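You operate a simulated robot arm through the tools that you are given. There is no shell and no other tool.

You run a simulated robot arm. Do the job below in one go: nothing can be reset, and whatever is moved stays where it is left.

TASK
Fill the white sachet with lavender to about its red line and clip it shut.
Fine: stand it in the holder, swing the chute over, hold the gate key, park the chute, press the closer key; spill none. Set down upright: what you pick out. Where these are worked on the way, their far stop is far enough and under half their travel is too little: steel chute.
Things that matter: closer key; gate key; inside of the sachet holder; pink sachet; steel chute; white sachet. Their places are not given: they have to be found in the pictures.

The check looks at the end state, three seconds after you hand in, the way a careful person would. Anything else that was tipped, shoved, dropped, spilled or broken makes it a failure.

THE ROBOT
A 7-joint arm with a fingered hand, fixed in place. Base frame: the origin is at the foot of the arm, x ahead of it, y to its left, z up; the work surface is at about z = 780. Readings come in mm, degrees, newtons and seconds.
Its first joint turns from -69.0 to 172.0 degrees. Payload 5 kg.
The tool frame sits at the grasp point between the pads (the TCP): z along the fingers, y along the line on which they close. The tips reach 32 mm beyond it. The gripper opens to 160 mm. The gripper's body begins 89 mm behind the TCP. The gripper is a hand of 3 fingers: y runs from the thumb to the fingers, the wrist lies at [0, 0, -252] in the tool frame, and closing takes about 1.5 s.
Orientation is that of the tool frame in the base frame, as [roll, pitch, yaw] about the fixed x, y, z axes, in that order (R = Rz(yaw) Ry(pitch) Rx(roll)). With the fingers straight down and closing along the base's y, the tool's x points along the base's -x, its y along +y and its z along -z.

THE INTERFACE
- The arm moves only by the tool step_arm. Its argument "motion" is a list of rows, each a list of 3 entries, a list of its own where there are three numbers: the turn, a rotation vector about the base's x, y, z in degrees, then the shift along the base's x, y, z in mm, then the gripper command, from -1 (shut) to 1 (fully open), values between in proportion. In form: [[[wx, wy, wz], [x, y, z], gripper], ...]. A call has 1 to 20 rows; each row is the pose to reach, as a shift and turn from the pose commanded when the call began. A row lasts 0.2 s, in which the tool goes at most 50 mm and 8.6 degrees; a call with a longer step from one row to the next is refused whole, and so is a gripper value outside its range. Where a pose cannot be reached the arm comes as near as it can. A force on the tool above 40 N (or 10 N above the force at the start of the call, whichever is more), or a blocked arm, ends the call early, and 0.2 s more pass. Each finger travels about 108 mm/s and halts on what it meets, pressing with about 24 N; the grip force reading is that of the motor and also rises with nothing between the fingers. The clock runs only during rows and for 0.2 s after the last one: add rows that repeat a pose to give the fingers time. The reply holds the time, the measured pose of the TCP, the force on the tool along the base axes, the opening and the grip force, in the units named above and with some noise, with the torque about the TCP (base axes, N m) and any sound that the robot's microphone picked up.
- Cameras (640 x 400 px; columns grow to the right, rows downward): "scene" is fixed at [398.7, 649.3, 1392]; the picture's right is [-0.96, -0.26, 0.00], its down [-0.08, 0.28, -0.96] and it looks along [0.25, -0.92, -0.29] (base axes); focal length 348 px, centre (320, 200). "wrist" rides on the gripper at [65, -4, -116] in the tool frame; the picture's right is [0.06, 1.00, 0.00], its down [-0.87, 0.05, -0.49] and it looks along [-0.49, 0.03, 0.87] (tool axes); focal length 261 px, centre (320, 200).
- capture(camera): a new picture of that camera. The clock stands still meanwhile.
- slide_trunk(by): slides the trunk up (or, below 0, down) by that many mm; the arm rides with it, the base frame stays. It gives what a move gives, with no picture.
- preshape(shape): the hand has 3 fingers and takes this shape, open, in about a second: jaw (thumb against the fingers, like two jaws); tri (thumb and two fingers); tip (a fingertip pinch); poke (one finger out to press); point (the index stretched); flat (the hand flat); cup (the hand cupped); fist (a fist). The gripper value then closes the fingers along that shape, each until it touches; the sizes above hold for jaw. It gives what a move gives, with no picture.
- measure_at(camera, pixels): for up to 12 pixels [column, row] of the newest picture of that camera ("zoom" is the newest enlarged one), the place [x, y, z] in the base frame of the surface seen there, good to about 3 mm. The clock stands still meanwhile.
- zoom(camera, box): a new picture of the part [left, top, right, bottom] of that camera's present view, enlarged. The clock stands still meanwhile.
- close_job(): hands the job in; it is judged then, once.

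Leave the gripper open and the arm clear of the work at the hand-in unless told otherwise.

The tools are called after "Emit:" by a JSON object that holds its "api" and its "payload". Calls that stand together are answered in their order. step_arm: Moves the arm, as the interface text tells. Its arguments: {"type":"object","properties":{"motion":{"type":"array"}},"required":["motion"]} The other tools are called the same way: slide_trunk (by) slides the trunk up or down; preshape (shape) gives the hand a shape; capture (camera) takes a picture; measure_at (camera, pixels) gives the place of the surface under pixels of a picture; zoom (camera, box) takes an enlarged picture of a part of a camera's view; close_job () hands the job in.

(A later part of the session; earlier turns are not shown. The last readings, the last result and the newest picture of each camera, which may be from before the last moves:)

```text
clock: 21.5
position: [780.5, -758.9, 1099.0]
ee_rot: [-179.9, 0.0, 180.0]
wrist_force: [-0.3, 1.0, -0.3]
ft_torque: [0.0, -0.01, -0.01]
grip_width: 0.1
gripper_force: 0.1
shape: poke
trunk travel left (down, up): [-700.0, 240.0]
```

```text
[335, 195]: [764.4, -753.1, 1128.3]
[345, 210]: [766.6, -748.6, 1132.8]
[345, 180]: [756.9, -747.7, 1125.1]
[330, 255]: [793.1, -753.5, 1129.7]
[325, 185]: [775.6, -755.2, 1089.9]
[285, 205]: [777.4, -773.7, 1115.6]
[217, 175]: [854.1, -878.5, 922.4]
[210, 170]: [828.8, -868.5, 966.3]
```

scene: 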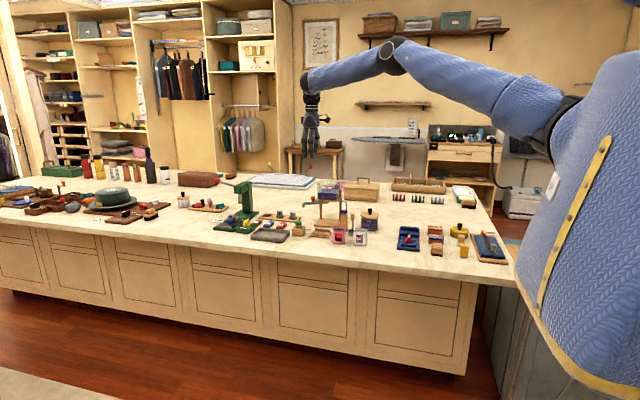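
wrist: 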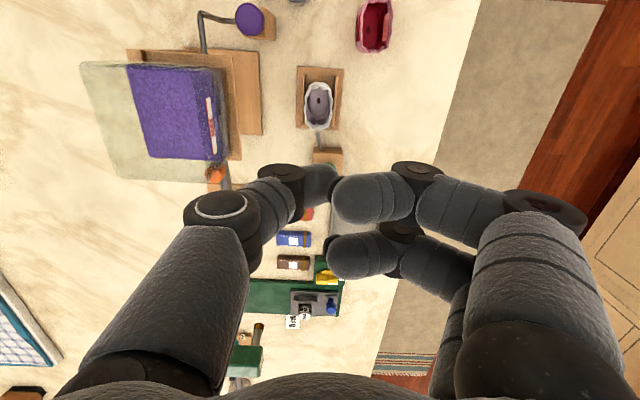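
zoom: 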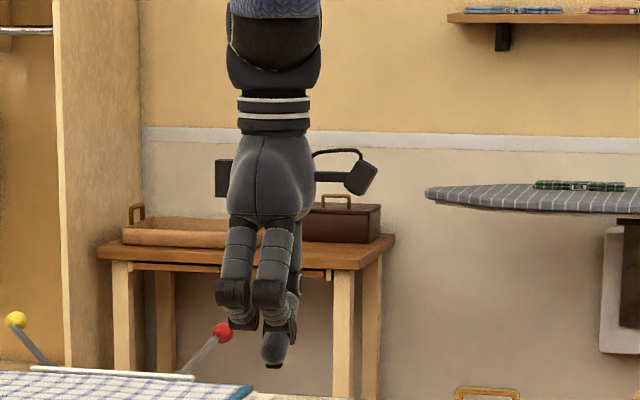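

The poke tip (thumb) lies right at the TCP axis, 33 mm below it, other fingers curled above — a good pusher. The chute pivots near (778,-879), outlet at ~(900,-879). I'll go high to the far (−y) side of the outlet and look.

Emit:
{"api": "step_arm", "payload": {"motion": [[[0, 0, 0], [25, -36, 0], -1], [[0, 0, 0], [50, -72, 0], -1], [[0, 0, 0], [75, -108, 0], -1], [[0, 0, 0], [100, -140, 0], -1], [[0, 0, 0], [115, -160, 0], -1], [[0, 0, 0], [118, -166, 0], -1], [[0, 0, 0], [118, -166, 0], -1]]}}

Emit:
{"api": "capture", "payload": {"camera": "wrist"}}

Emit:
{"api": "zoom", "payload": {"camera": "scene", "box": [280, 120, 380, 210]}}

```text
clock: 23.1
position: [881.5, -902.8, 1099.2]
ee_rot: [-179.9, 0.0, -180.0]
wrist_force: [-0.7, -0.3, -0.5]
ft_torque: [0.0, 0.01, 0.0]
grip_width: 0.0
gripper_force: 24.2
shape: jaw
out of reach, approached as far as the arm can: row 5, 6, 7
trunk travel left (down, up): [-700.0, 240.0]
```

```text
taken
```

wrist: 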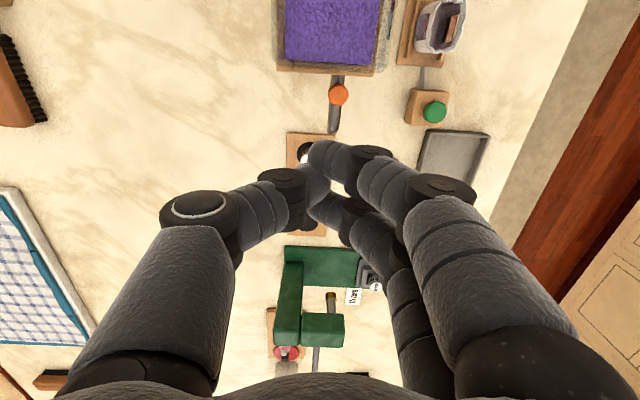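

```text
4.44 times, centred on (330, 165) of scene
```

zoom: 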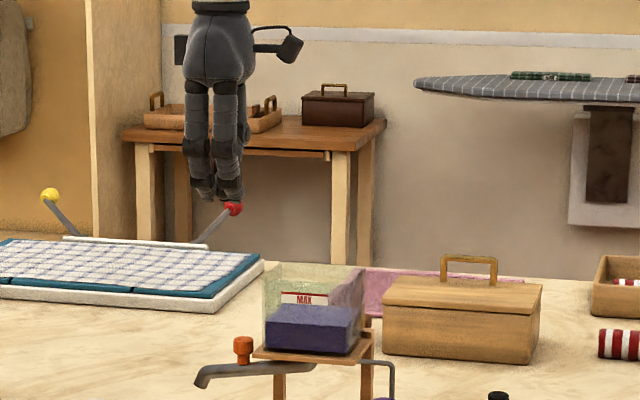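

Two findings: gripper value −1 turned the poke into a shut jaw, and the reach limit is about (881,-903) with a vertical tool. I'll reshape to poke and test whether value 1 keeps the shape (free space here), while moving back a bit.

Emit:
{"api": "preshape", "payload": {"shape": "poke"}}

Emit:
{"api": "step_arm", "payload": {"motion": [[[0, 0, 0], [-5, 0, 0], 1], [[0, 0, 0], [-10, 0, 0], 1]]}}

```text
clock: 24.0
position: [882.9, -903.9, 1097.6]
ee_rot: [-180.0, 0.1, 180.0]
wrist_force: [0.0, -0.6, -0.2]
ft_torque: [0.02, -0.02, 0.04]
grip_width: 0.1
gripper_force: 0.0
shape: poke
trunk travel left (down, up): [-700.0, 240.0]
```

```text
clock: 24.6
position: [871.6, -902.5, 1099.7]
ee_rot: [180.0, 0.0, 179.9]
wrist_force: [0.2, -0.2, -0.5]
ft_torque: [-0.01, -0.02, 0.01]
grip_width: 0.1
gripper_force: 0.1
shape: poke
trunk travel left (down, up): [-700.0, 240.0]
```

Value 1 keeps poke. Now tilt the tool ~12° outward to extend reach and test (895,-915) at z≈1040.

Emit:
{"api": "step_arm", "payload": {"motion": [[[-3.7, -4.7, 0], [5, -3, -15], 1], [[-7.4, -9.4, 0], [10, -6, -30], 1], [[-7.4, -9.4, 0], [18, -10, -45], 1], [[-7.4, -9.4, 0], [25, -12, -60], 1], [[-7.4, -9.4, 0], [25, -12, -60], 1]]}}

Emit:
{"api": "capture", "payload": {"camera": "wrist"}}

Emit:
{"api": "zoom", "payload": {"camera": "scene", "box": [270, 130, 370, 210]}}

```text
clock: 25.8
position: [896.3, -915.5, 1040.0]
ee_rot: [-172.4, 9.4, -179.4]
wrist_force: [0.1, -0.4, 0.6]
ft_torque: [-0.03, 0.01, -0.01]
grip_width: 0.0
gripper_force: 0.0
shape: poke
trunk travel left (down, up): [-700.0, 240.0]
```

```text
taken
```

wrist: 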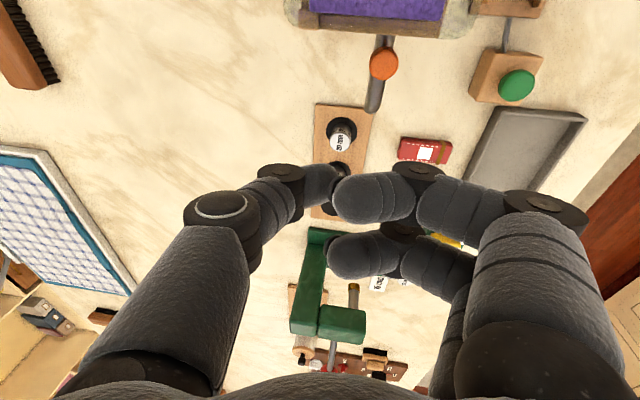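

```text
5.00 times, centred on (320, 170) of scene
```

zoom: 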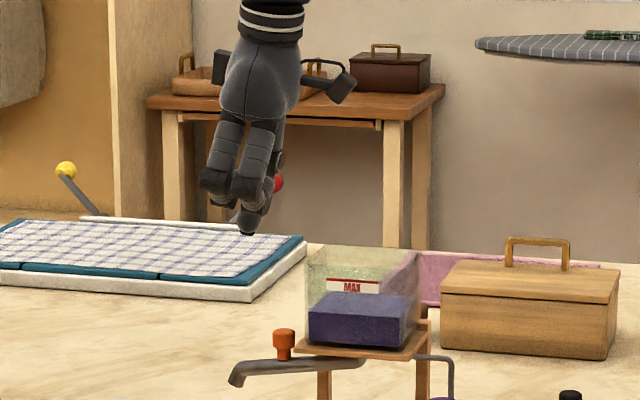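

Reach OK. Measure the poke tip and the chute's outlet.

Emit:
{"api": "measure_at", "payload": {"camera": "zoom", "pixels": [[247, 235], [247, 222], [240, 225], [255, 220], [236, 380], [236, 370], [262, 366], [330, 362], [350, 362], [362, 365], [284, 345], [284, 333]]}}

Emit:
{"api": "measure_at", "payload": {"camera": "wrist", "pixels": [[375, 108], [374, 100], [368, 105], [381, 105], [384, 62], [384, 48], [342, 142], [343, 128], [365, 110], [378, 88]]}}

```text
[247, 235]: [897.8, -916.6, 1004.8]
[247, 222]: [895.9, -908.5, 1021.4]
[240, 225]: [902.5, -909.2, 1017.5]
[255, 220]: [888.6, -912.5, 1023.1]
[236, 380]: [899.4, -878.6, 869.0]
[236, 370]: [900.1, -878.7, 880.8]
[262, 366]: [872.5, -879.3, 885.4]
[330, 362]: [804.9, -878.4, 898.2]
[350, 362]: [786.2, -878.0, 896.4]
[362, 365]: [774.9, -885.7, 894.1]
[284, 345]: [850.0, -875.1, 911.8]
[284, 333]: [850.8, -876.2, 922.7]
```

```text
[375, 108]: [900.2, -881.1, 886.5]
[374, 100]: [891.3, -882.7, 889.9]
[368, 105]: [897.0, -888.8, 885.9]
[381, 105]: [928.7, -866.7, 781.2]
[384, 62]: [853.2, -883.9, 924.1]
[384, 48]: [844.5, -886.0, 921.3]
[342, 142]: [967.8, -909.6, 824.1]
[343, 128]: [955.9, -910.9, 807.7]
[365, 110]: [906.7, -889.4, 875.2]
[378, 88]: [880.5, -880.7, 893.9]
```

Chute: axis y≈-881, outlet end x≈903, z 868–888. I'll yaw −15° to keep the curled fingers off the knob and descend beside the chute's end (tip to ≈(899,-909,870)).

Emit:
{"api": "step_arm", "payload": {"motion": [[[0, 0, -7.5], [1, 0, -10], 1], [[0, 0, -15], [2, 0, -30], 1], [[0, 0, -15], [2, 3, -65], 1], [[0, 0, -15], [2, 5, -95], 1], [[0, 0, -15], [2, 5, -110], 1], [[0, 0, -15], [2, 5, -110], 1]]}}

Emit:
{"api": "capture", "payload": {"camera": "wrist"}}

Emit:
{"api": "zoom", "payload": {"camera": "scene", "box": [280, 160, 360, 210]}}

```text
clock: 27.2
position: [872.5, -900.7, 943.3]
ee_rot: [-172.7, 9.4, 165.6]
wrist_force: [0.0, -0.5, -0.1]
ft_torque: [0.01, 0.05, 0.03]
grip_width: 0.0
gripper_force: 0.1
shape: poke
out of reach, approached as far as the arm can: row 3, 4, 5, 6
trunk travel left (down, up): [-700.0, 240.0]
```

```text
taken
```

wrist: 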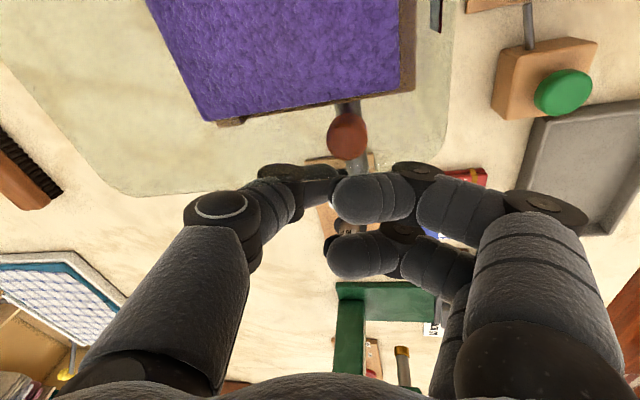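

```text
8.00 times, centred on (320, 185) of scene
```

zoom: 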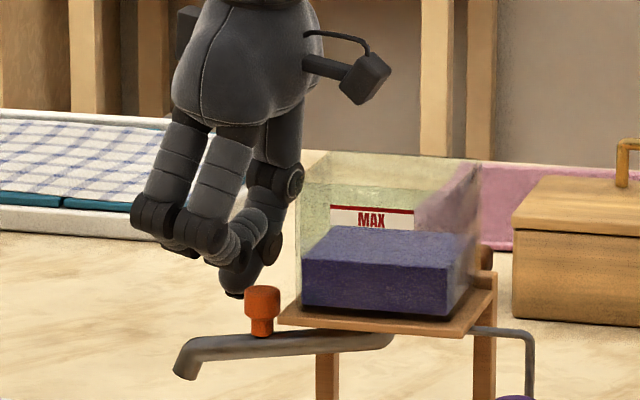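

The arm got pulled inward while descending (reach shrinks lower). I'll go straight back up, then lower the trunk to gain reach.

Emit:
{"api": "step_arm", "payload": {"motion": [[[0, 0, 0], [0, 0, 40], 1], [[0, 0, 0], [0, 0, 85], 1], [[0, 0, 0], [0, 0, 130], 1], [[0, 0, 0], [-10, 0, 175], 1], [[0, 0, 0], [-20, 10, 220], 1], [[0, 0, 0], [-30, 20, 250], 1], [[0, 0, 0], [-30, 20, 250], 1]]}}

Emit:
{"api": "capture", "payload": {"camera": "scene"}}

```text
clock: 28.8
position: [844.2, -880.8, 1194.4]
ee_rot: [-172.5, 9.2, 165.6]
wrist_force: [0.0, -0.4, -0.3]
ft_torque: [-0.01, 0.01, 0.04]
grip_width: 0.0
gripper_force: 0.1
shape: poke
trunk travel left (down, up): [-700.0, 240.0]
```

```text
taken
```

scene: 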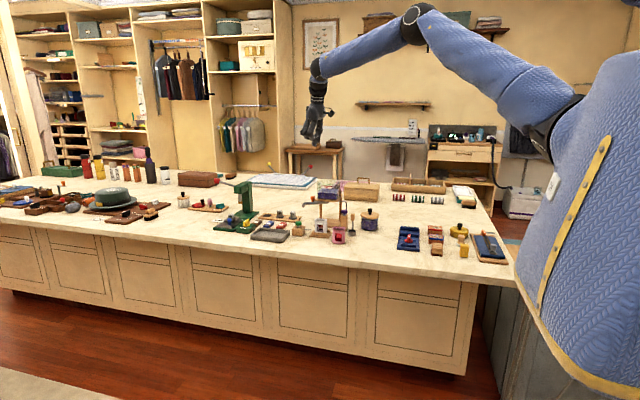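

Slide trunk down 130 mm (hand ends with tip ≈1030, above the hopper).

Emit:
{"api": "slide_trunk", "payload": {"by": -130}}

```text
clock: 30.4
position: [843.3, -879.5, 1064.3]
ee_rot: [-172.4, 9.4, 165.6]
wrist_force: [-0.3, -0.3, 0.0]
ft_torque: [0.01, 0.01, -0.01]
grip_width: 0.0
gripper_force: 0.0
shape: poke
trunk travel left (down, up): [-570.0, 370.0]
```

I'll raise the hand 130 and slide the trunk down another 130 for comfortable reach.

Emit:
{"api": "step_arm", "payload": {"motion": [[[0, 0, 0], [0, 0, 45], 1], [[0, 0, 0], [0, 0, 90], 1], [[0, 0, 0], [0, 0, 130], 1], [[0, 0, 0], [0, 0, 130], 1]]}}

Emit:
{"api": "slide_trunk", "payload": {"by": -130}}

Emit:
{"api": "capture", "payload": {"camera": "scene"}}

```text
clock: 31.4
position: [843.4, -882.2, 1194.4]
ee_rot: [-172.6, 9.3, 165.7]
wrist_force: [0.7, 0.6, -0.4]
ft_torque: [0.0, -0.02, 0.03]
grip_width: 0.0
gripper_force: 0.0
shape: poke
trunk travel left (down, up): [-570.0, 370.0]
```

```text
clock: 33.0
position: [841.3, -881.0, 1064.8]
ee_rot: [-172.5, 9.4, 165.6]
wrist_force: [-0.1, -0.1, -0.9]
ft_torque: [-0.03, 0.0, 0.02]
grip_width: 0.1
gripper_force: 0.0
shape: poke
trunk travel left (down, up): [-440.0, 500.0]
```

```text
taken
```

scene: 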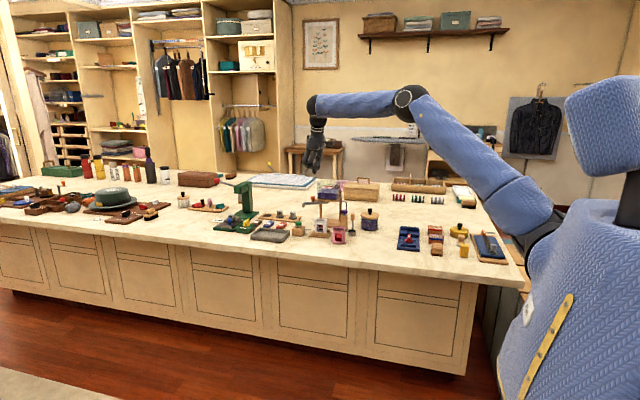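

Now move out beyond the outlet at this height, then descend partway, checking.

Emit:
{"api": "step_arm", "payload": {"motion": [[[0, 0, 0], [20, -8, 0], 1], [[0, 0, 0], [40, -18, 0], 1], [[0, 0, 0], [53, -24, 0], 1], [[0, 0, 0], [53, -24, -40], 1], [[0, 0, 0], [53, -24, -80], 1], [[0, 0, 0], [53, -24, -110], 1], [[0, 0, 0], [53, -24, -120], 1], [[0, 0, 0], [53, -24, -120], 1]]}}

Emit:
{"api": "capture", "payload": {"camera": "wrist"}}

Emit:
{"api": "zoom", "payload": {"camera": "scene", "box": [280, 160, 360, 210]}}

```text
clock: 34.8
position: [895.6, -904.7, 944.7]
ee_rot: [-172.5, 9.5, 165.6]
wrist_force: [0.2, -0.3, 0.2]
ft_torque: [0.04, -0.03, 0.0]
grip_width: 0.0
gripper_force: 0.0
shape: poke
out of reach, approached as far as the arm can: row 2, 3, 4
trunk travel left (down, up): [-440.0, 500.0]
```

```text
taken
```

wrist: 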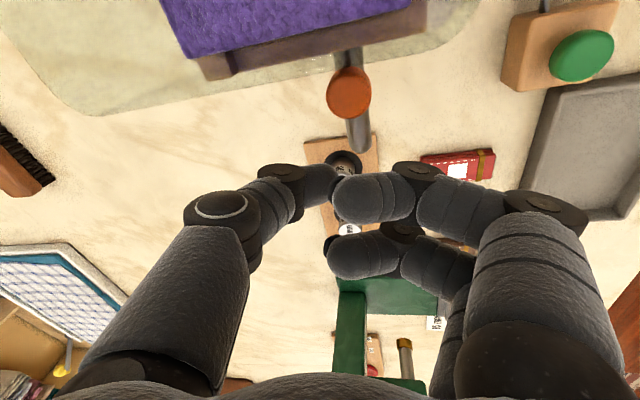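

```text
8.00 times, centred on (320, 185) of scene
```

zoom: 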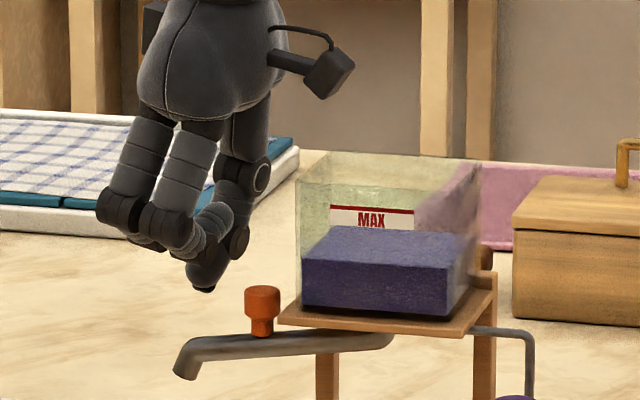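

Reached. Measure the tip and fingers' lower surfaces relative to chute and knob.

Emit:
{"api": "measure_at", "payload": {"camera": "zoom", "pixels": [[205, 290], [203, 275], [222, 262], [160, 250], [190, 245], [236, 225], [245, 245], [262, 180], [263, 290], [263, 335], [185, 375], [200, 350]]}}

Emit:
{"api": "measure_at", "payload": {"camera": "wrist", "pixels": [[360, 148], [350, 85], [368, 140], [350, 140], [349, 110], [335, 190], [345, 215], [335, 260], [305, 195], [230, 70]]}}

```text
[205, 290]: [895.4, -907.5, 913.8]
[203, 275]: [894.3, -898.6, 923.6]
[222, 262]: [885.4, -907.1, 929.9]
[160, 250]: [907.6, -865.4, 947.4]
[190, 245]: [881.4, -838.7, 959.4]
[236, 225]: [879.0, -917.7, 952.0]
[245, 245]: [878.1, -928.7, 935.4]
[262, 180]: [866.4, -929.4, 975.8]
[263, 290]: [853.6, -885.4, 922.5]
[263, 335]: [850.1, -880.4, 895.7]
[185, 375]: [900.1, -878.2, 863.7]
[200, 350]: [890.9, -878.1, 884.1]
```

```text
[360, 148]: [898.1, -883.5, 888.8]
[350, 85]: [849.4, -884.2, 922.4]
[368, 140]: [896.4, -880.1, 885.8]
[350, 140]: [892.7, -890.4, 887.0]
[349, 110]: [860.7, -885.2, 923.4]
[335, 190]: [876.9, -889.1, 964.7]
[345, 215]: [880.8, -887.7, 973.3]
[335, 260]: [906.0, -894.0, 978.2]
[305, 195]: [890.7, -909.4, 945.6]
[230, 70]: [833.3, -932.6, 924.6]
```

Tip is at (897,-910,911), 10 mm off the chute side; fingers clear the knob. Descend 40 mm.

Emit:
{"api": "step_arm", "payload": {"motion": [[[0, 0, 0], [0, 0, -15], 1], [[0, 0, 0], [0, 0, -30], 1], [[0, 0, 0], [0, 0, -40], 1], [[0, 0, 0], [0, 0, -40], 1]]}}

Emit:
{"api": "zoom", "payload": {"camera": "scene", "box": [280, 160, 360, 210]}}

Emit:
{"api": "zoom", "payload": {"camera": "wrist", "box": [260, 40, 440, 240]}}

```text
clock: 35.8
position: [895.7, -904.3, 904.8]
ee_rot: [-172.5, 9.4, 165.6]
wrist_force: [0.1, 0.0, -0.2]
ft_torque: [-0.02, 0.01, 0.02]
grip_width: 0.1
gripper_force: 0.2
shape: poke
trunk travel left (down, up): [-440.0, 500.0]
```

```text
8.00 times, centred on (320, 185) of scene
```

zoom: 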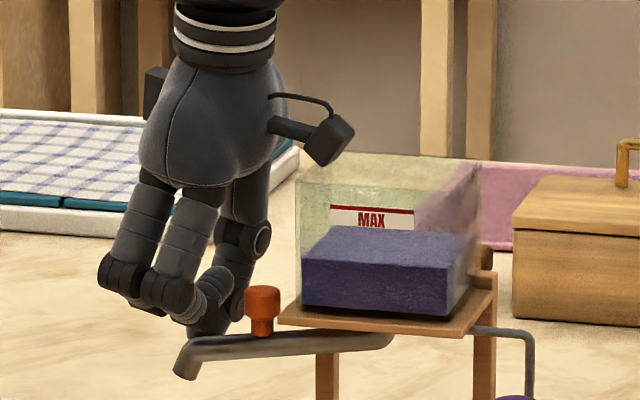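

```text
2.00 times, centred on (350, 140) of wrist
```

zoom: 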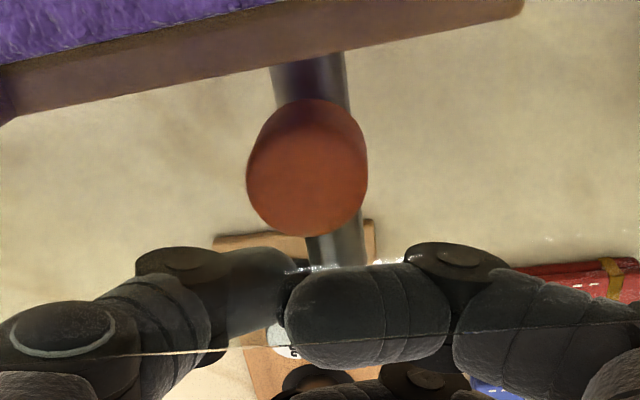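

The wrist camera's housing is near the hopper's top edge; measuring it before moving.

Emit:
{"api": "zoom", "payload": {"camera": "scene", "box": [300, 160, 350, 200]}}

Emit:
{"api": "measure_at", "payload": {"camera": "zoom", "pixels": [[260, 58], [268, 40], [230, 45], [285, 25], [245, 60], [260, 62], [190, 65], [300, 62], [400, 75], [480, 75], [190, 90], [250, 75]]}}

```text
10.00 times, centred on (325, 180) of scene
```

zoom: 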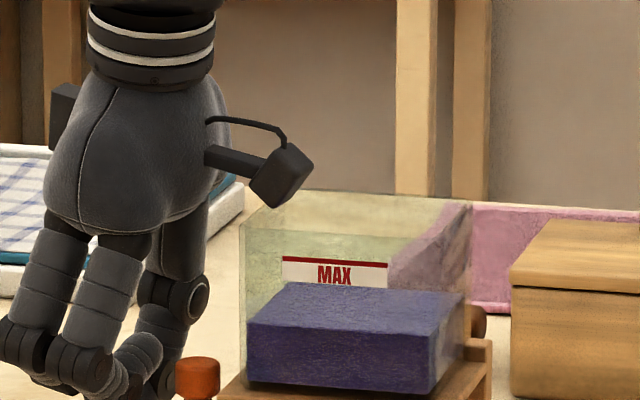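

```text
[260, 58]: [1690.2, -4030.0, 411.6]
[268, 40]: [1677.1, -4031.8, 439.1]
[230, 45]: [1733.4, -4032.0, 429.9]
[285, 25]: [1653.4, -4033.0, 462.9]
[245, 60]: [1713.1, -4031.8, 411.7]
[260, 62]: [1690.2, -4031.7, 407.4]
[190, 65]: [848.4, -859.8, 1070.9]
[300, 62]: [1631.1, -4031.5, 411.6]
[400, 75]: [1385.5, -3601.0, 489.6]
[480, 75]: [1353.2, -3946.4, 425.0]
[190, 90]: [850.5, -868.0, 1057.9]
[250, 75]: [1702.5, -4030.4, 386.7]
```

Emit:
{"api": "measure_at", "payload": {"camera": "zoom", "pixels": [[270, 203], [250, 190], [285, 180], [300, 165], [265, 180], [290, 150], [245, 205], [300, 195], [470, 205], [245, 235], [180, 290], [230, 155]]}}

```text
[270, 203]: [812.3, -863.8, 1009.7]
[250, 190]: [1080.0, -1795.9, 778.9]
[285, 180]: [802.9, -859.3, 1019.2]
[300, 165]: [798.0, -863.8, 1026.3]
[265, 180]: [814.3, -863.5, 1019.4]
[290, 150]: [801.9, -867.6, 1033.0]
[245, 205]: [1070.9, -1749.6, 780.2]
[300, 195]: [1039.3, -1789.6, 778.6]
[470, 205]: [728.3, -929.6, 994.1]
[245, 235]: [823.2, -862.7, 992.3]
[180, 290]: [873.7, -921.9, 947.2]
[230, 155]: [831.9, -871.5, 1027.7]
```

Housing bottom is ~10 mm above the hopper top; I'll keep z constant. Begin pushing the chute +y along its arc to about 15°.

Emit:
{"api": "step_arm", "payload": {"motion": [[[0, 0, 0], [0, 6, 0], 1], [[0, 0, 0], [0, 11, 0], 1], [[0, 0, 0], [0.3, 18, 0], 1], [[0, 0, 0], [0.5, 26, 0], 1], [[0, 0, 0], [0.7, 34, 0], 1], [[0, 0, 0], [0.8, 42.4, 0], 1]]}}

Emit:
{"api": "zoom", "payload": {"camera": "scene", "box": [280, 160, 360, 240]}}

Emit:
{"api": "capture", "payload": {"camera": "wrist"}}

```text
clock: 37.2
position: [896.7, -861.2, 906.7]
ee_rot: [-172.5, 9.3, 165.5]
wrist_force: [-0.4, -0.2, -0.2]
ft_torque: [0.02, -0.02, 0.04]
grip_width: 0.0
gripper_force: 0.0
shape: poke
trunk travel left (down, up): [-440.0, 500.0]
```

```text
5.00 times, centred on (320, 200) of scene
```

zoom: 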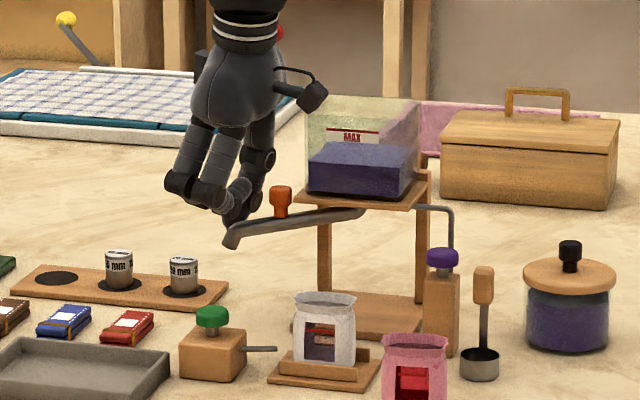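

```text
taken
```

wrist: 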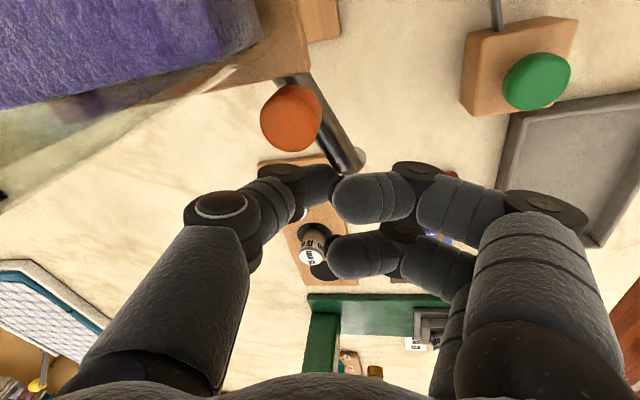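

The chute swings freely (about 15°). Continue along the arc to ~60°.

Emit:
{"api": "step_arm", "payload": {"motion": [[[0, 0, 0], [-2, 10, 0], 1], [[0, 0, 0], [-4.5, 20.5, 0], 1], [[0, 0, 0], [-7.2, 30.6, 0], 1], [[0, 0, 0], [-11.5, 40, 0], 1], [[0, 0, 0], [-16.5, 49.5, 0], 1], [[0, 0, 0], [-22.3, 58.3, 0], 1], [[0, 0, 0], [-29, 66.5, 0], 1], [[0, 0, 0], [-36, 74, 0], 1], [[0, 0, 0], [-43.8, 81.2, 0], 1]]}}

Emit:
{"api": "zoom", "payload": {"camera": "scene", "box": [280, 160, 360, 240]}}

Emit:
{"api": "capture", "payload": {"camera": "wrist"}}

```text
clock: 39.2
position: [853.3, -781.1, 905.8]
ee_rot: [-172.6, 9.4, 165.5]
wrist_force: [-0.5, -0.6, 0.9]
ft_torque: [-0.01, -0.01, -0.01]
grip_width: 0.0
gripper_force: 0.1
shape: poke
trunk travel left (down, up): [-440.0, 500.0]
```

```text
5.00 times, centred on (320, 200) of scene
```

zoom: 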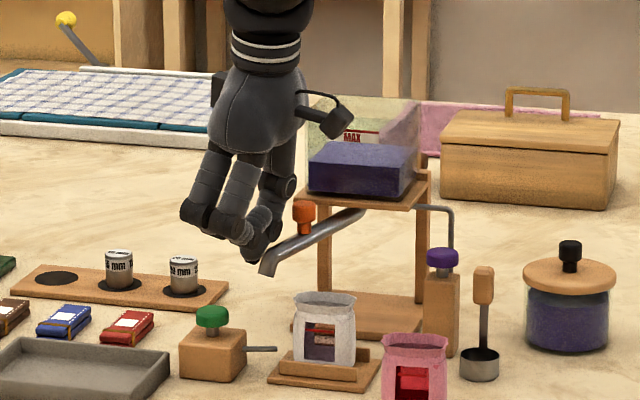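

```text
taken
```

wrist: 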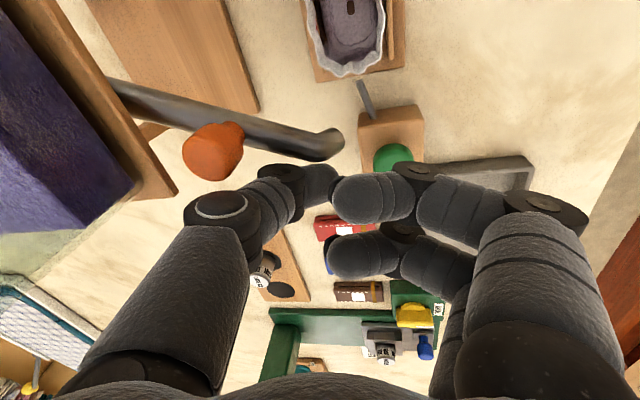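

Continue to ~90° and slightly beyond to find the far stop.

Emit:
{"api": "step_arm", "payload": {"motion": [[[0, 0, 0], [-8, 6, 0], 1], [[0, 0, 0], [-17, 11.5, 0], 1], [[0, 0, 0], [-26.8, 16.4, 0], 1], [[0, 0, 0], [-36.5, 20.5, 0], 1], [[0, 0, 0], [-46.5, 23.5, 0], 1], [[0, 0, 0], [-52, 24.8, 0], 1], [[0, 0, 0], [-57, 25.4, 0], 1]]}}

Emit:
{"api": "zoom", "payload": {"camera": "scene", "box": [280, 160, 360, 240]}}

Emit:
{"api": "capture", "payload": {"camera": "wrist"}}

```text
clock: 40.8
position: [795.5, -756.5, 904.7]
ee_rot: [-172.5, 9.2, 165.6]
wrist_force: [-0.4, -0.5, 1.1]
ft_torque: [0.01, -0.02, 0.01]
grip_width: 0.0
gripper_force: 0.0
shape: poke
trunk travel left (down, up): [-440.0, 500.0]
```

```text
5.00 times, centred on (320, 200) of scene
```

zoom: 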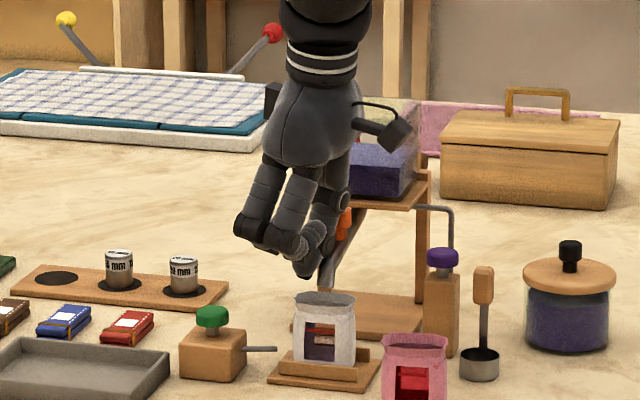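

```text
taken
```

wrist: 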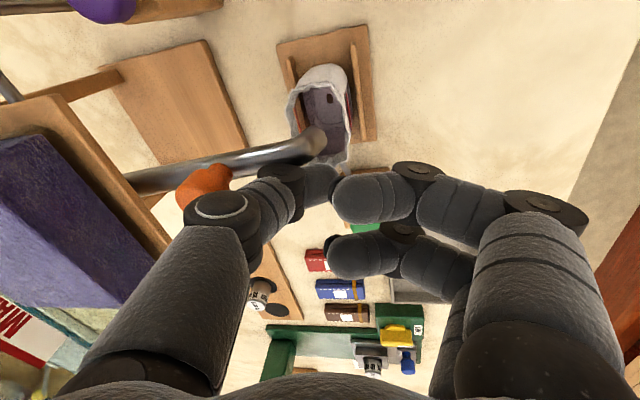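

The outlet is now over the sachet. Measure its position and then ease forward to feel the stop.

Emit:
{"api": "measure_at", "payload": {"camera": "wrist", "pixels": [[320, 140], [310, 145], [300, 150], [240, 160], [150, 180], [210, 180], [345, 165], [290, 120]]}}

Emit:
{"api": "step_arm", "payload": {"motion": [[[0, 0, 0], [-3, 0, 0], 1], [[0, 0, 0], [-6, 0, 0], 1], [[0, 0, 0], [-8, 0, 0], 1]]}}

Emit:
{"api": "capture", "payload": {"camera": "wrist"}}

```text
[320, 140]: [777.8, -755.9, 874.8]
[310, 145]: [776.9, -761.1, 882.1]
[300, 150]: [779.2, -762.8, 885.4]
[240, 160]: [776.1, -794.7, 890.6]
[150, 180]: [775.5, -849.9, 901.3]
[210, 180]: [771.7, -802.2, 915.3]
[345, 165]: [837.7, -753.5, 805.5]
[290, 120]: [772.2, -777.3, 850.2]
```

```text
clock: 41.6
position: [791.2, -754.1, 907.5]
ee_rot: [-172.5, 9.6, 165.7]
wrist_force: [15.5, 2.3, 9.6]
ft_torque: [-0.07, -0.3, 0.13]
grip_width: 0.3
gripper_force: 0.1
shape: poke
trunk travel left (down, up): [-440.0, 500.0]
```

```text
taken
```

wrist: 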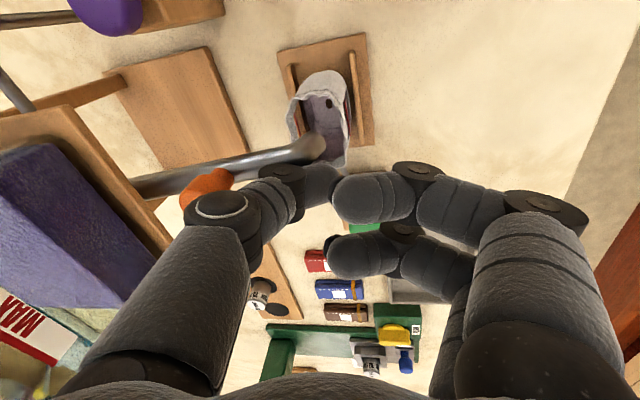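

Far stop reached (15 N reaction) with the outlet at (778,-756), right over the sachet. Back off +x, rise, and undo the yaw.

Emit:
{"api": "step_arm", "payload": {"motion": [[[0, 0, 0], [10, 0, 0], 1], [[0, 0, 0], [22, 0, 0], 1], [[0, 0, 0], [25, 0, 20], 1], [[0, 0, 0], [25, 0, 60], 1], [[0, 0, 0], [25, 0, 105], 1], [[0, 0, 5], [25, 10, 150], 1], [[0, 0, 10], [25, 20, 180], 1], [[0, 0, 15], [25, 30, 190], 1], [[0, 0, 15], [25, 30, 190], 1]]}}

Emit:
{"api": "step_arm", "payload": {"motion": [[[2.5, 3.1, 0], [-15, 0, 0], 1], [[5, 6.3, 0], [-40, 0, 0], 1], [[7.4, 9.4, 0], [-75, 0, 0], 1], [[7.4, 9.4, 0], [-110, -10, 0], 1], [[7.4, 9.4, 0], [-130, -20, 0], 1], [[7.4, 9.4, 0], [-130, -20, 0], 1]]}}

Emit:
{"api": "capture", "payload": {"camera": "wrist"}}

Emit:
{"api": "zoom", "payload": {"camera": "scene", "box": [280, 160, 380, 245]}}

```text
clock: 43.6
position: [811.4, -724.1, 1094.8]
ee_rot: [-172.5, 9.2, -179.3]
wrist_force: [0.5, 0.0, 0.1]
ft_torque: [0.01, 0.01, 0.02]
grip_width: 0.0
gripper_force: 0.0
shape: poke
trunk travel left (down, up): [-440.0, 500.0]
```

```text
clock: 45.0
position: [682.1, -745.1, 1094.0]
ee_rot: [-180.0, 0.0, 179.9]
wrist_force: [0.1, 0.8, -0.8]
ft_torque: [0.0, 0.01, 0.0]
grip_width: 0.0
gripper_force: 0.1
shape: poke
trunk travel left (down, up): [-440.0, 500.0]
```

```text
taken
```

wrist: 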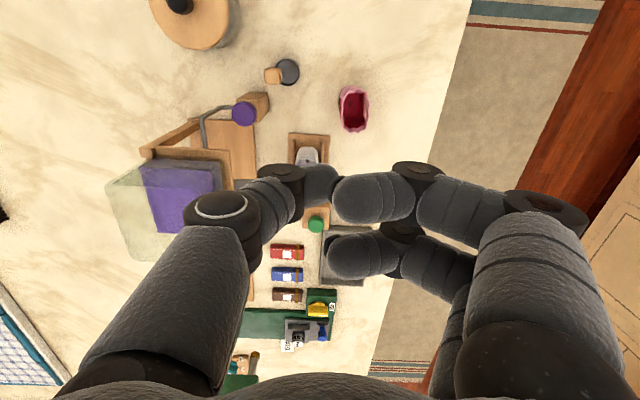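

```text
4.71 times, centred on (330, 202) of scene
```

zoom: 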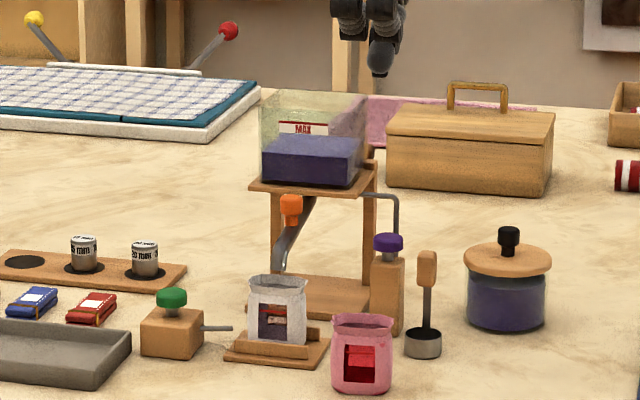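

Check that the chute stayed over the sachet, and measure the purple key and wire.

Emit:
{"api": "measure_at", "payload": {"camera": "zoom", "pixels": [[281, 268], [283, 255], [290, 205], [298, 240], [388, 236], [388, 250], [398, 215], [385, 197], [388, 262], [278, 280], [255, 282], [302, 285]]}}

Emit:
{"api": "zoom", "payload": {"camera": "wrist", "box": [190, 80, 370, 200]}}

```text
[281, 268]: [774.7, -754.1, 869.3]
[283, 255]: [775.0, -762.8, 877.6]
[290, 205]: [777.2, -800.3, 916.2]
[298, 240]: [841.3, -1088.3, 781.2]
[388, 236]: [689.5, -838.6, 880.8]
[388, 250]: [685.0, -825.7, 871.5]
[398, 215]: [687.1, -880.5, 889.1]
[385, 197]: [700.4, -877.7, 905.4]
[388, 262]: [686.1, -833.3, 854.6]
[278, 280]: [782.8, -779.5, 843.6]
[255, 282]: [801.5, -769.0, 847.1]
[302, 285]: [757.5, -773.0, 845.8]
```

```text
3.33 times, centred on (280, 140) of wrist
```

zoom: 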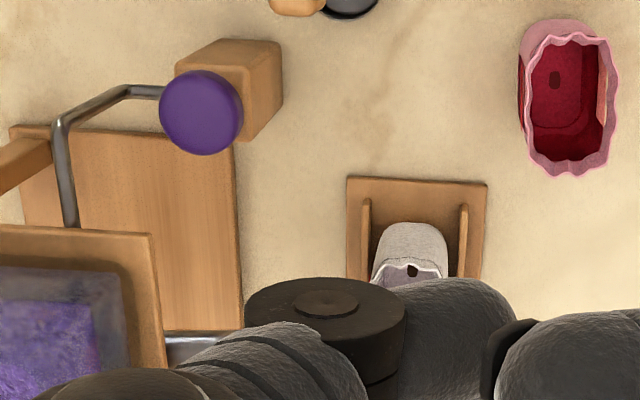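

Emit:
{"api": "measure_at", "payload": {"camera": "zoom", "pixels": [[200, 110], [165, 110], [236, 110], [200, 76], [200, 148], [145, 92], [65, 125], [255, 60], [270, 110], [190, 55]]}}

```text
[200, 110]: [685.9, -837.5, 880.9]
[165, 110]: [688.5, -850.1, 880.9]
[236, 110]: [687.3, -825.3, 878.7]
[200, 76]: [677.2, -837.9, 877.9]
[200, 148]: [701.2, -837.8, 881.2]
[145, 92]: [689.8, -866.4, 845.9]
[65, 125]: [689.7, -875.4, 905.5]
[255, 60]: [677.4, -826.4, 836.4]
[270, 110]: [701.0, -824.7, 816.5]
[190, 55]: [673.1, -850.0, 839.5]
```

The cap is at (688.5,-837.5), top z≈882; a rod rises at (689,-876) to z≈907. I'll yaw the tool −50° so the thumb's base avoids that rod, and move above the cap.

Emit:
{"api": "step_arm", "payload": {"motion": [[[0, 0, -8], [1, -15, 0], 1], [[0, 0, -16], [2, -30, 0], 1], [[0, 0, -24], [3, -45, 0], 1], [[0, 0, -32], [4, -60, 0], 1], [[0, 0, -40], [5, -75, 0], 1], [[0, 0, -46], [6, -88, 0], 1], [[0, 0, -50], [7, -92.5, 0], 1], [[0, 0, -50], [7, -92.5, -45], 1], [[0, 0, -50], [7, -92.5, -90], 1], [[0, 0, -50], [7, -92.5, -130], 1], [[0, 0, -50], [7, -92.5, -150], 1], [[0, 0, -50], [7, -92.5, -150], 1]]}}

Emit:
{"api": "zoom", "payload": {"camera": "scene", "box": [300, 160, 380, 225]}}

Emit:
{"api": "capture", "payload": {"camera": "wrist"}}

```text
clock: 47.6
position: [689.7, -838.7, 944.4]
ee_rot: [180.0, 0.0, 130.0]
wrist_force: [-0.5, 0.5, 0.4]
ft_torque: [0.02, 0.02, 0.0]
grip_width: 0.0
gripper_force: 0.1
shape: poke
trunk travel left (down, up): [-440.0, 500.0]
```

```text
6.15 times, centred on (340, 192) of scene
```

zoom: 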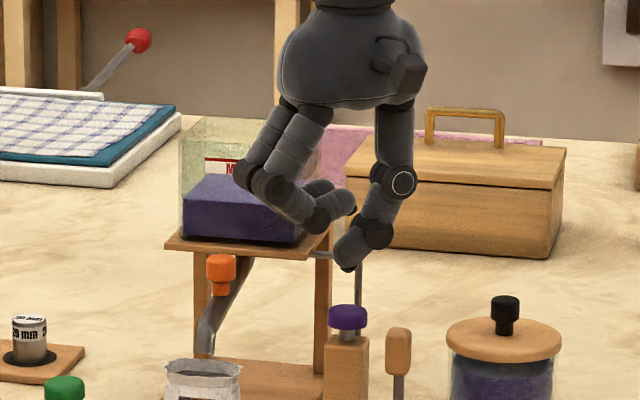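

```text
taken
```

wrist: 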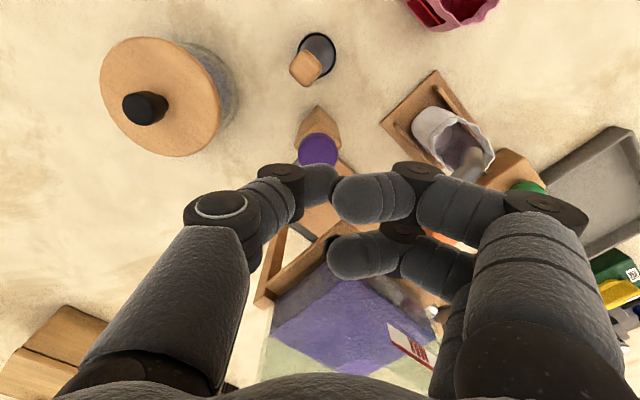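

Measure tip and finger positions relative to the cap and hopper.

Emit:
{"api": "measure_at", "payload": {"camera": "zoom", "pixels": [[348, 268], [350, 250], [318, 228], [300, 215], [340, 205], [265, 195], [375, 240], [395, 180], [347, 312], [310, 255], [360, 270]]}}

Emit:
{"api": "measure_at", "payload": {"camera": "wrist", "pixels": [[318, 150], [335, 145], [318, 140], [340, 270], [380, 275], [345, 240]]}}

```text
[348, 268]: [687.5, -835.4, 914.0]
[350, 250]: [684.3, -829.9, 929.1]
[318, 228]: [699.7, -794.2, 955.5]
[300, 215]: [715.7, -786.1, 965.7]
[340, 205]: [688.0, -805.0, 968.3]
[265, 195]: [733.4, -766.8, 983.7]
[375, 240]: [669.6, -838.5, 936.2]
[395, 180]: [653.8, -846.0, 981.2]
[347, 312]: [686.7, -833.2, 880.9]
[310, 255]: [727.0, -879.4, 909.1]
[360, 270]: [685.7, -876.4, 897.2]
```

```text
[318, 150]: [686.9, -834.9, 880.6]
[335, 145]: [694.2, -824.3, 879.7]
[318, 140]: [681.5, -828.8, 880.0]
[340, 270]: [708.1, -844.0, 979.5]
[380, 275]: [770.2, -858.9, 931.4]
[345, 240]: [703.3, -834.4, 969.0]
```

The second curled finger would be only ~4 mm from the hopper corner; I'll yaw back +20° (to −30°) and descend to ~5 mm above the cap.

Emit:
{"api": "step_arm", "payload": {"motion": [[[0, 0, 7], [0, 0, 0], 1], [[0, 0, 14], [0, 0, 0], 1], [[0, 0, 20], [0, 0, 0], 1], [[0, 0, 20], [0, 0, -12], 1], [[0, 0, 20], [0, 0, -22], 1], [[0, 0, 20], [0, 0, -27], 1], [[0, 0, 20], [0, 0, -27], 1]]}}

Emit:
{"api": "zoom", "payload": {"camera": "scene", "box": [300, 170, 370, 245]}}

Emit:
{"api": "capture", "payload": {"camera": "wrist"}}

```text
clock: 49.2
position: [689.5, -838.1, 918.0]
ee_rot: [179.9, 0.1, 150.0]
wrist_force: [1.1, 0.2, 0.2]
ft_torque: [0.01, 0.02, -0.01]
grip_width: 0.0
gripper_force: 0.0
shape: poke
trunk travel left (down, up): [-440.0, 500.0]
```

```text
5.33 times, centred on (335, 208) of scene
```

zoom: 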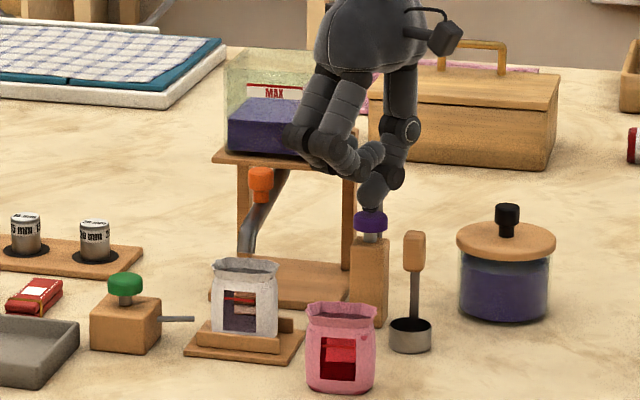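

```text
taken
```

wrist: 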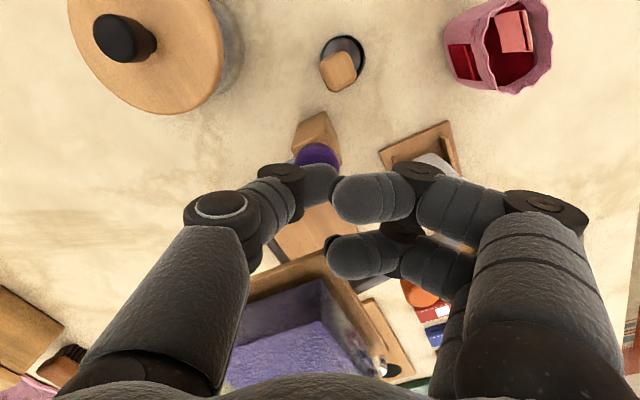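

Tip is directly over the cap and the sachet window stays visible. Take a baseline close-up of the window.

Emit:
{"api": "zoom", "payload": {"camera": "scene", "box": [310, 205, 342, 240]}}

```text
11.43 times, centred on (326, 222) of scene
```

zoom: 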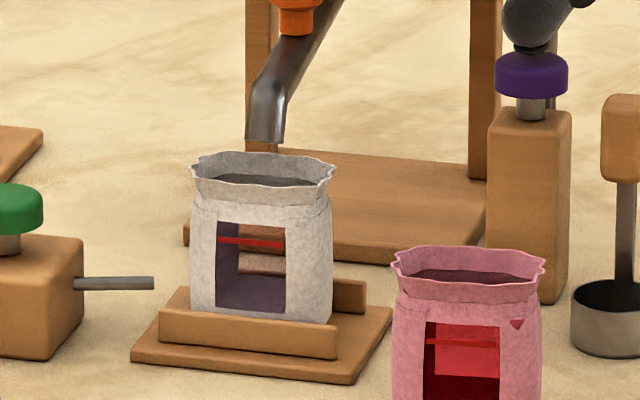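

Press down slowly: 8 mm (≈3 mm into the key) and check.

Emit:
{"api": "step_arm", "payload": {"motion": [[[0, 0, 0], [0, 0, -4], 1], [[0, 0, 0], [0, 0, -8], 1]]}}

Emit:
{"api": "zoom", "payload": {"camera": "scene", "box": [310, 205, 342, 240]}}

```text
clock: 49.8
position: [690.2, -838.6, 910.4]
ee_rot: [-180.0, 0.0, 149.9]
wrist_force: [0.2, 0.2, 2.7]
ft_torque: [-0.01, 0.02, 0.05]
grip_width: 0.1
gripper_force: 0.0
shape: poke
trunk travel left (down, up): [-440.0, 500.0]
```

```text
11.43 times, centred on (326, 222) of scene
```

zoom: 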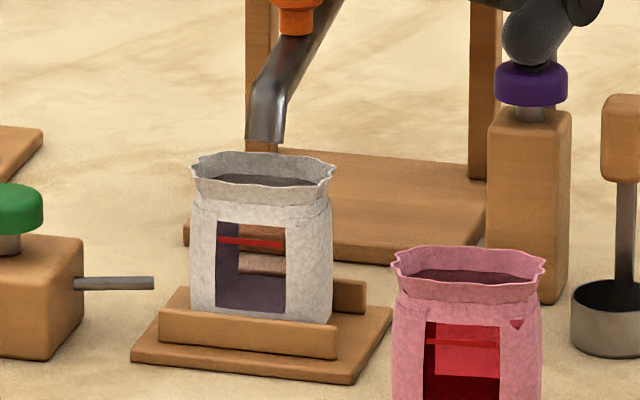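

Contact at 2.7 N, key starting down. Press 3 mm more.

Emit:
{"api": "step_arm", "payload": {"motion": [[[0, 0, 0], [0, 0, -3], 1]]}}

Emit:
{"api": "zoom", "payload": {"camera": "scene", "box": [310, 205, 342, 240]}}

```text
clock: 50.2
position: [690.0, -838.5, 907.6]
ee_rot: [179.9, 0.0, 150.1]
wrist_force: [0.7, -0.5, 3.3]
ft_torque: [-0.06, -0.02, -0.01]
grip_width: 0.0
gripper_force: 0.1
shape: poke
trunk travel left (down, up): [-440.0, 500.0]
heard: click
```

```text
11.43 times, centred on (326, 222) of scene
```

zoom: 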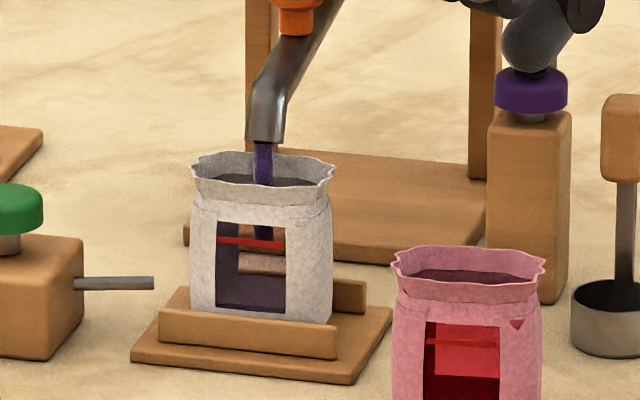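

A click and lavender is falling into the sachet. Hold and watch.

Emit:
{"api": "step_arm", "payload": {"motion": [[[0, 0, 0], [0, 0, -0.5], 1], [[0, 0, 0], [0, 0, -0.5], 1]]}}

Emit:
{"api": "zoom", "payload": {"camera": "scene", "box": [310, 205, 342, 240]}}

```text
clock: 50.8
position: [689.8, -838.2, 906.4]
ee_rot: [179.9, 0.0, 150.0]
wrist_force: [0.0, -1.6, 3.2]
ft_torque: [-0.01, -0.06, -0.01]
grip_width: 0.0
gripper_force: 0.1
shape: poke
trunk travel left (down, up): [-440.0, 500.0]
```

```text
11.43 times, centred on (326, 222) of scene
```

zoom: 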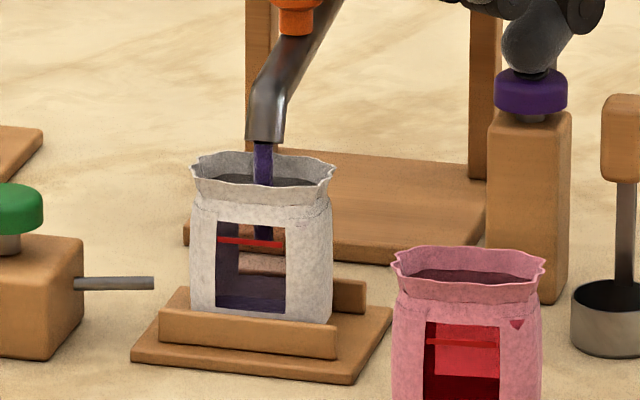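

Emit:
{"api": "step_arm", "payload": {"motion": [[[0, 0, 0], [0, 0, 0], 1], [[0, 0, 0], [0, 0, 0], 1], [[0, 0, 0], [0, 0, 0], 1], [[0, 0, 0], [0, 0, 0], 1]]}}

Emit:
{"api": "zoom", "payload": {"camera": "scene", "box": [310, 205, 342, 240]}}

```text
clock: 51.8
position: [689.9, -838.0, 906.5]
ee_rot: [-180.0, 0.0, 150.0]
wrist_force: [0.5, -0.5, 4.1]
ft_torque: [0.01, -0.05, 0.02]
grip_width: 0.0
gripper_force: 0.0
shape: poke
trunk travel left (down, up): [-440.0, 500.0]
```

```text
11.43 times, centred on (326, 222) of scene
```

zoom: 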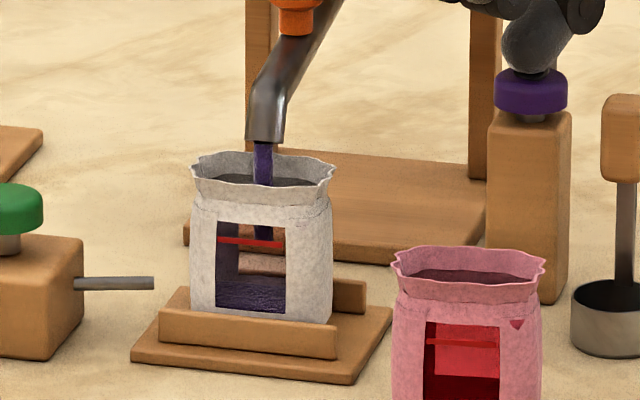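

Zoom tighter to read the level.

Emit:
{"api": "zoom", "payload": {"camera": "scene", "box": [317, 216, 331, 236]}}

```text
16.00 times, centred on (324, 226) of scene
```

zoom: 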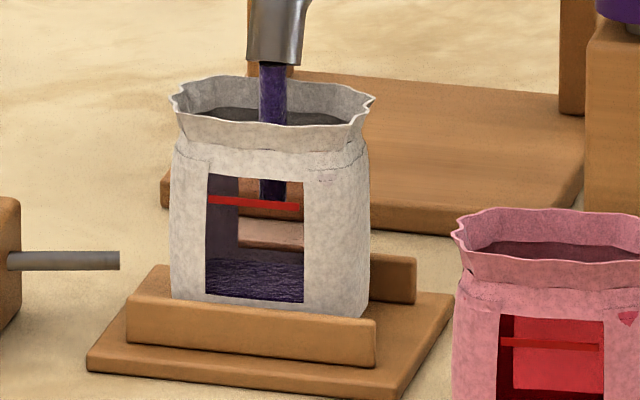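

Emit:
{"api": "measure_at", "payload": {"camera": "zoom", "pixels": [[255, 206], [250, 280], [250, 298], [240, 190], [240, 150]]}}

Emit:
{"api": "step_arm", "payload": {"motion": [[[0, 0, 0], [0, 0, 0], 1], [[0, 0, 0], [0, 0, 0], 1], [[0, 0, 0], [0, 0, 0], 1], [[0, 0, 0], [0, 0, 0], 1]]}}

Emit:
{"api": "zoom", "payload": {"camera": "scene", "box": [317, 216, 331, 236]}}

Emit:
{"api": "measure_at", "payload": {"camera": "zoom", "pixels": [[250, 270], [250, 285], [250, 298], [230, 280]]}}

```text
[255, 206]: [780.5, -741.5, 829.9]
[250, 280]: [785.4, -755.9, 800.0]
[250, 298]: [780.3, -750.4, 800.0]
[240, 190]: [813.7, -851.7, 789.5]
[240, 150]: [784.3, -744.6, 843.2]
```

```text
clock: 52.8
position: [690.3, -837.2, 906.5]
ee_rot: [179.9, -0.1, 150.0]
wrist_force: [1.1, -1.5, 3.0]
ft_torque: [-0.03, -0.04, 0.0]
grip_width: 0.3
gripper_force: 0.0
shape: poke
trunk travel left (down, up): [-440.0, 500.0]
```

```text
16.00 times, centred on (324, 226) of scene
```

zoom: 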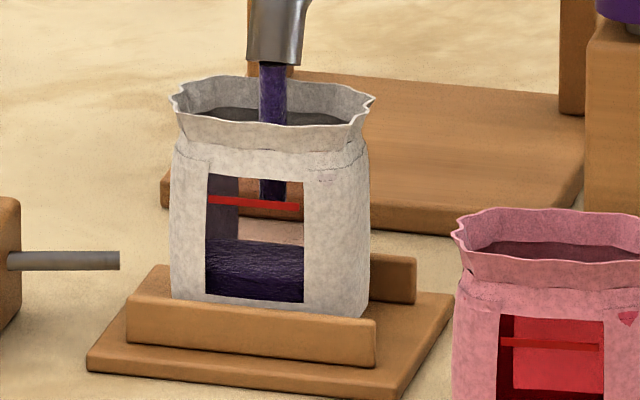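

```text
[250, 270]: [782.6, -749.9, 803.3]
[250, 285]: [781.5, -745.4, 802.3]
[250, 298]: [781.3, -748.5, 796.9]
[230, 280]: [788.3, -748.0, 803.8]
```

Level ≈804 of the red line's 830, rising about 6 mm/s. Hold ~2.2 s more.

Emit:
{"api": "step_arm", "payload": {"motion": [[[0, 0, 0], [0, 0, 0], 1], [[0, 0, 0], [0, 0, 0], 1], [[0, 0, 0], [0, 0, 0], 1], [[0, 0, 0], [0, 0, 0], 1], [[0, 0, 0], [0, 0, 0], 1], [[0, 0, 0], [0, 0, 0], 1], [[0, 0, 0], [0, 0, 0], 1], [[0, 0, 0], [0, 0, 0], 1], [[0, 0, 0], [0, 0, 0], 1]]}}

Emit:
{"api": "zoom", "payload": {"camera": "scene", "box": [317, 216, 331, 236]}}

Emit:
{"api": "measure_at", "payload": {"camera": "zoom", "pixels": [[250, 230], [250, 240], [250, 250], [250, 260], [250, 270], [250, 285]]}}

```text
clock: 54.8
position: [689.4, -837.9, 907.4]
ee_rot: [180.0, 0.0, 150.0]
wrist_force: [1.1, -0.8, 4.0]
ft_torque: [-0.01, 0.0, -0.05]
grip_width: 0.0
gripper_force: 0.1
shape: poke
trunk travel left (down, up): [-440.0, 500.0]
```

```text
16.00 times, centred on (324, 226) of scene
```

zoom: 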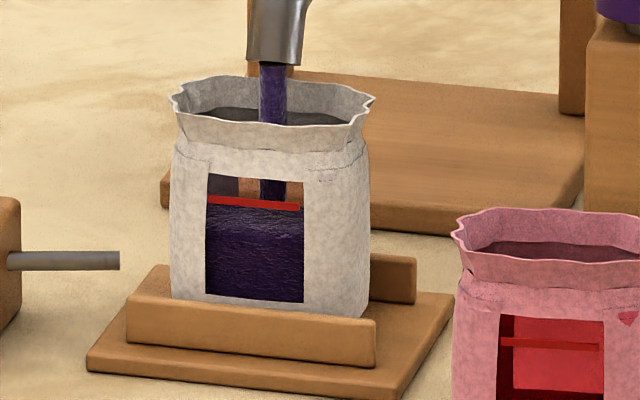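

```text
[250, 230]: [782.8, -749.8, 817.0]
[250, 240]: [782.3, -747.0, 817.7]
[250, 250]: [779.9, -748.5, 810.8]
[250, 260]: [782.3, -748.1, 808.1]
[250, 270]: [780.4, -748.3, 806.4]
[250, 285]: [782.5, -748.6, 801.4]
```

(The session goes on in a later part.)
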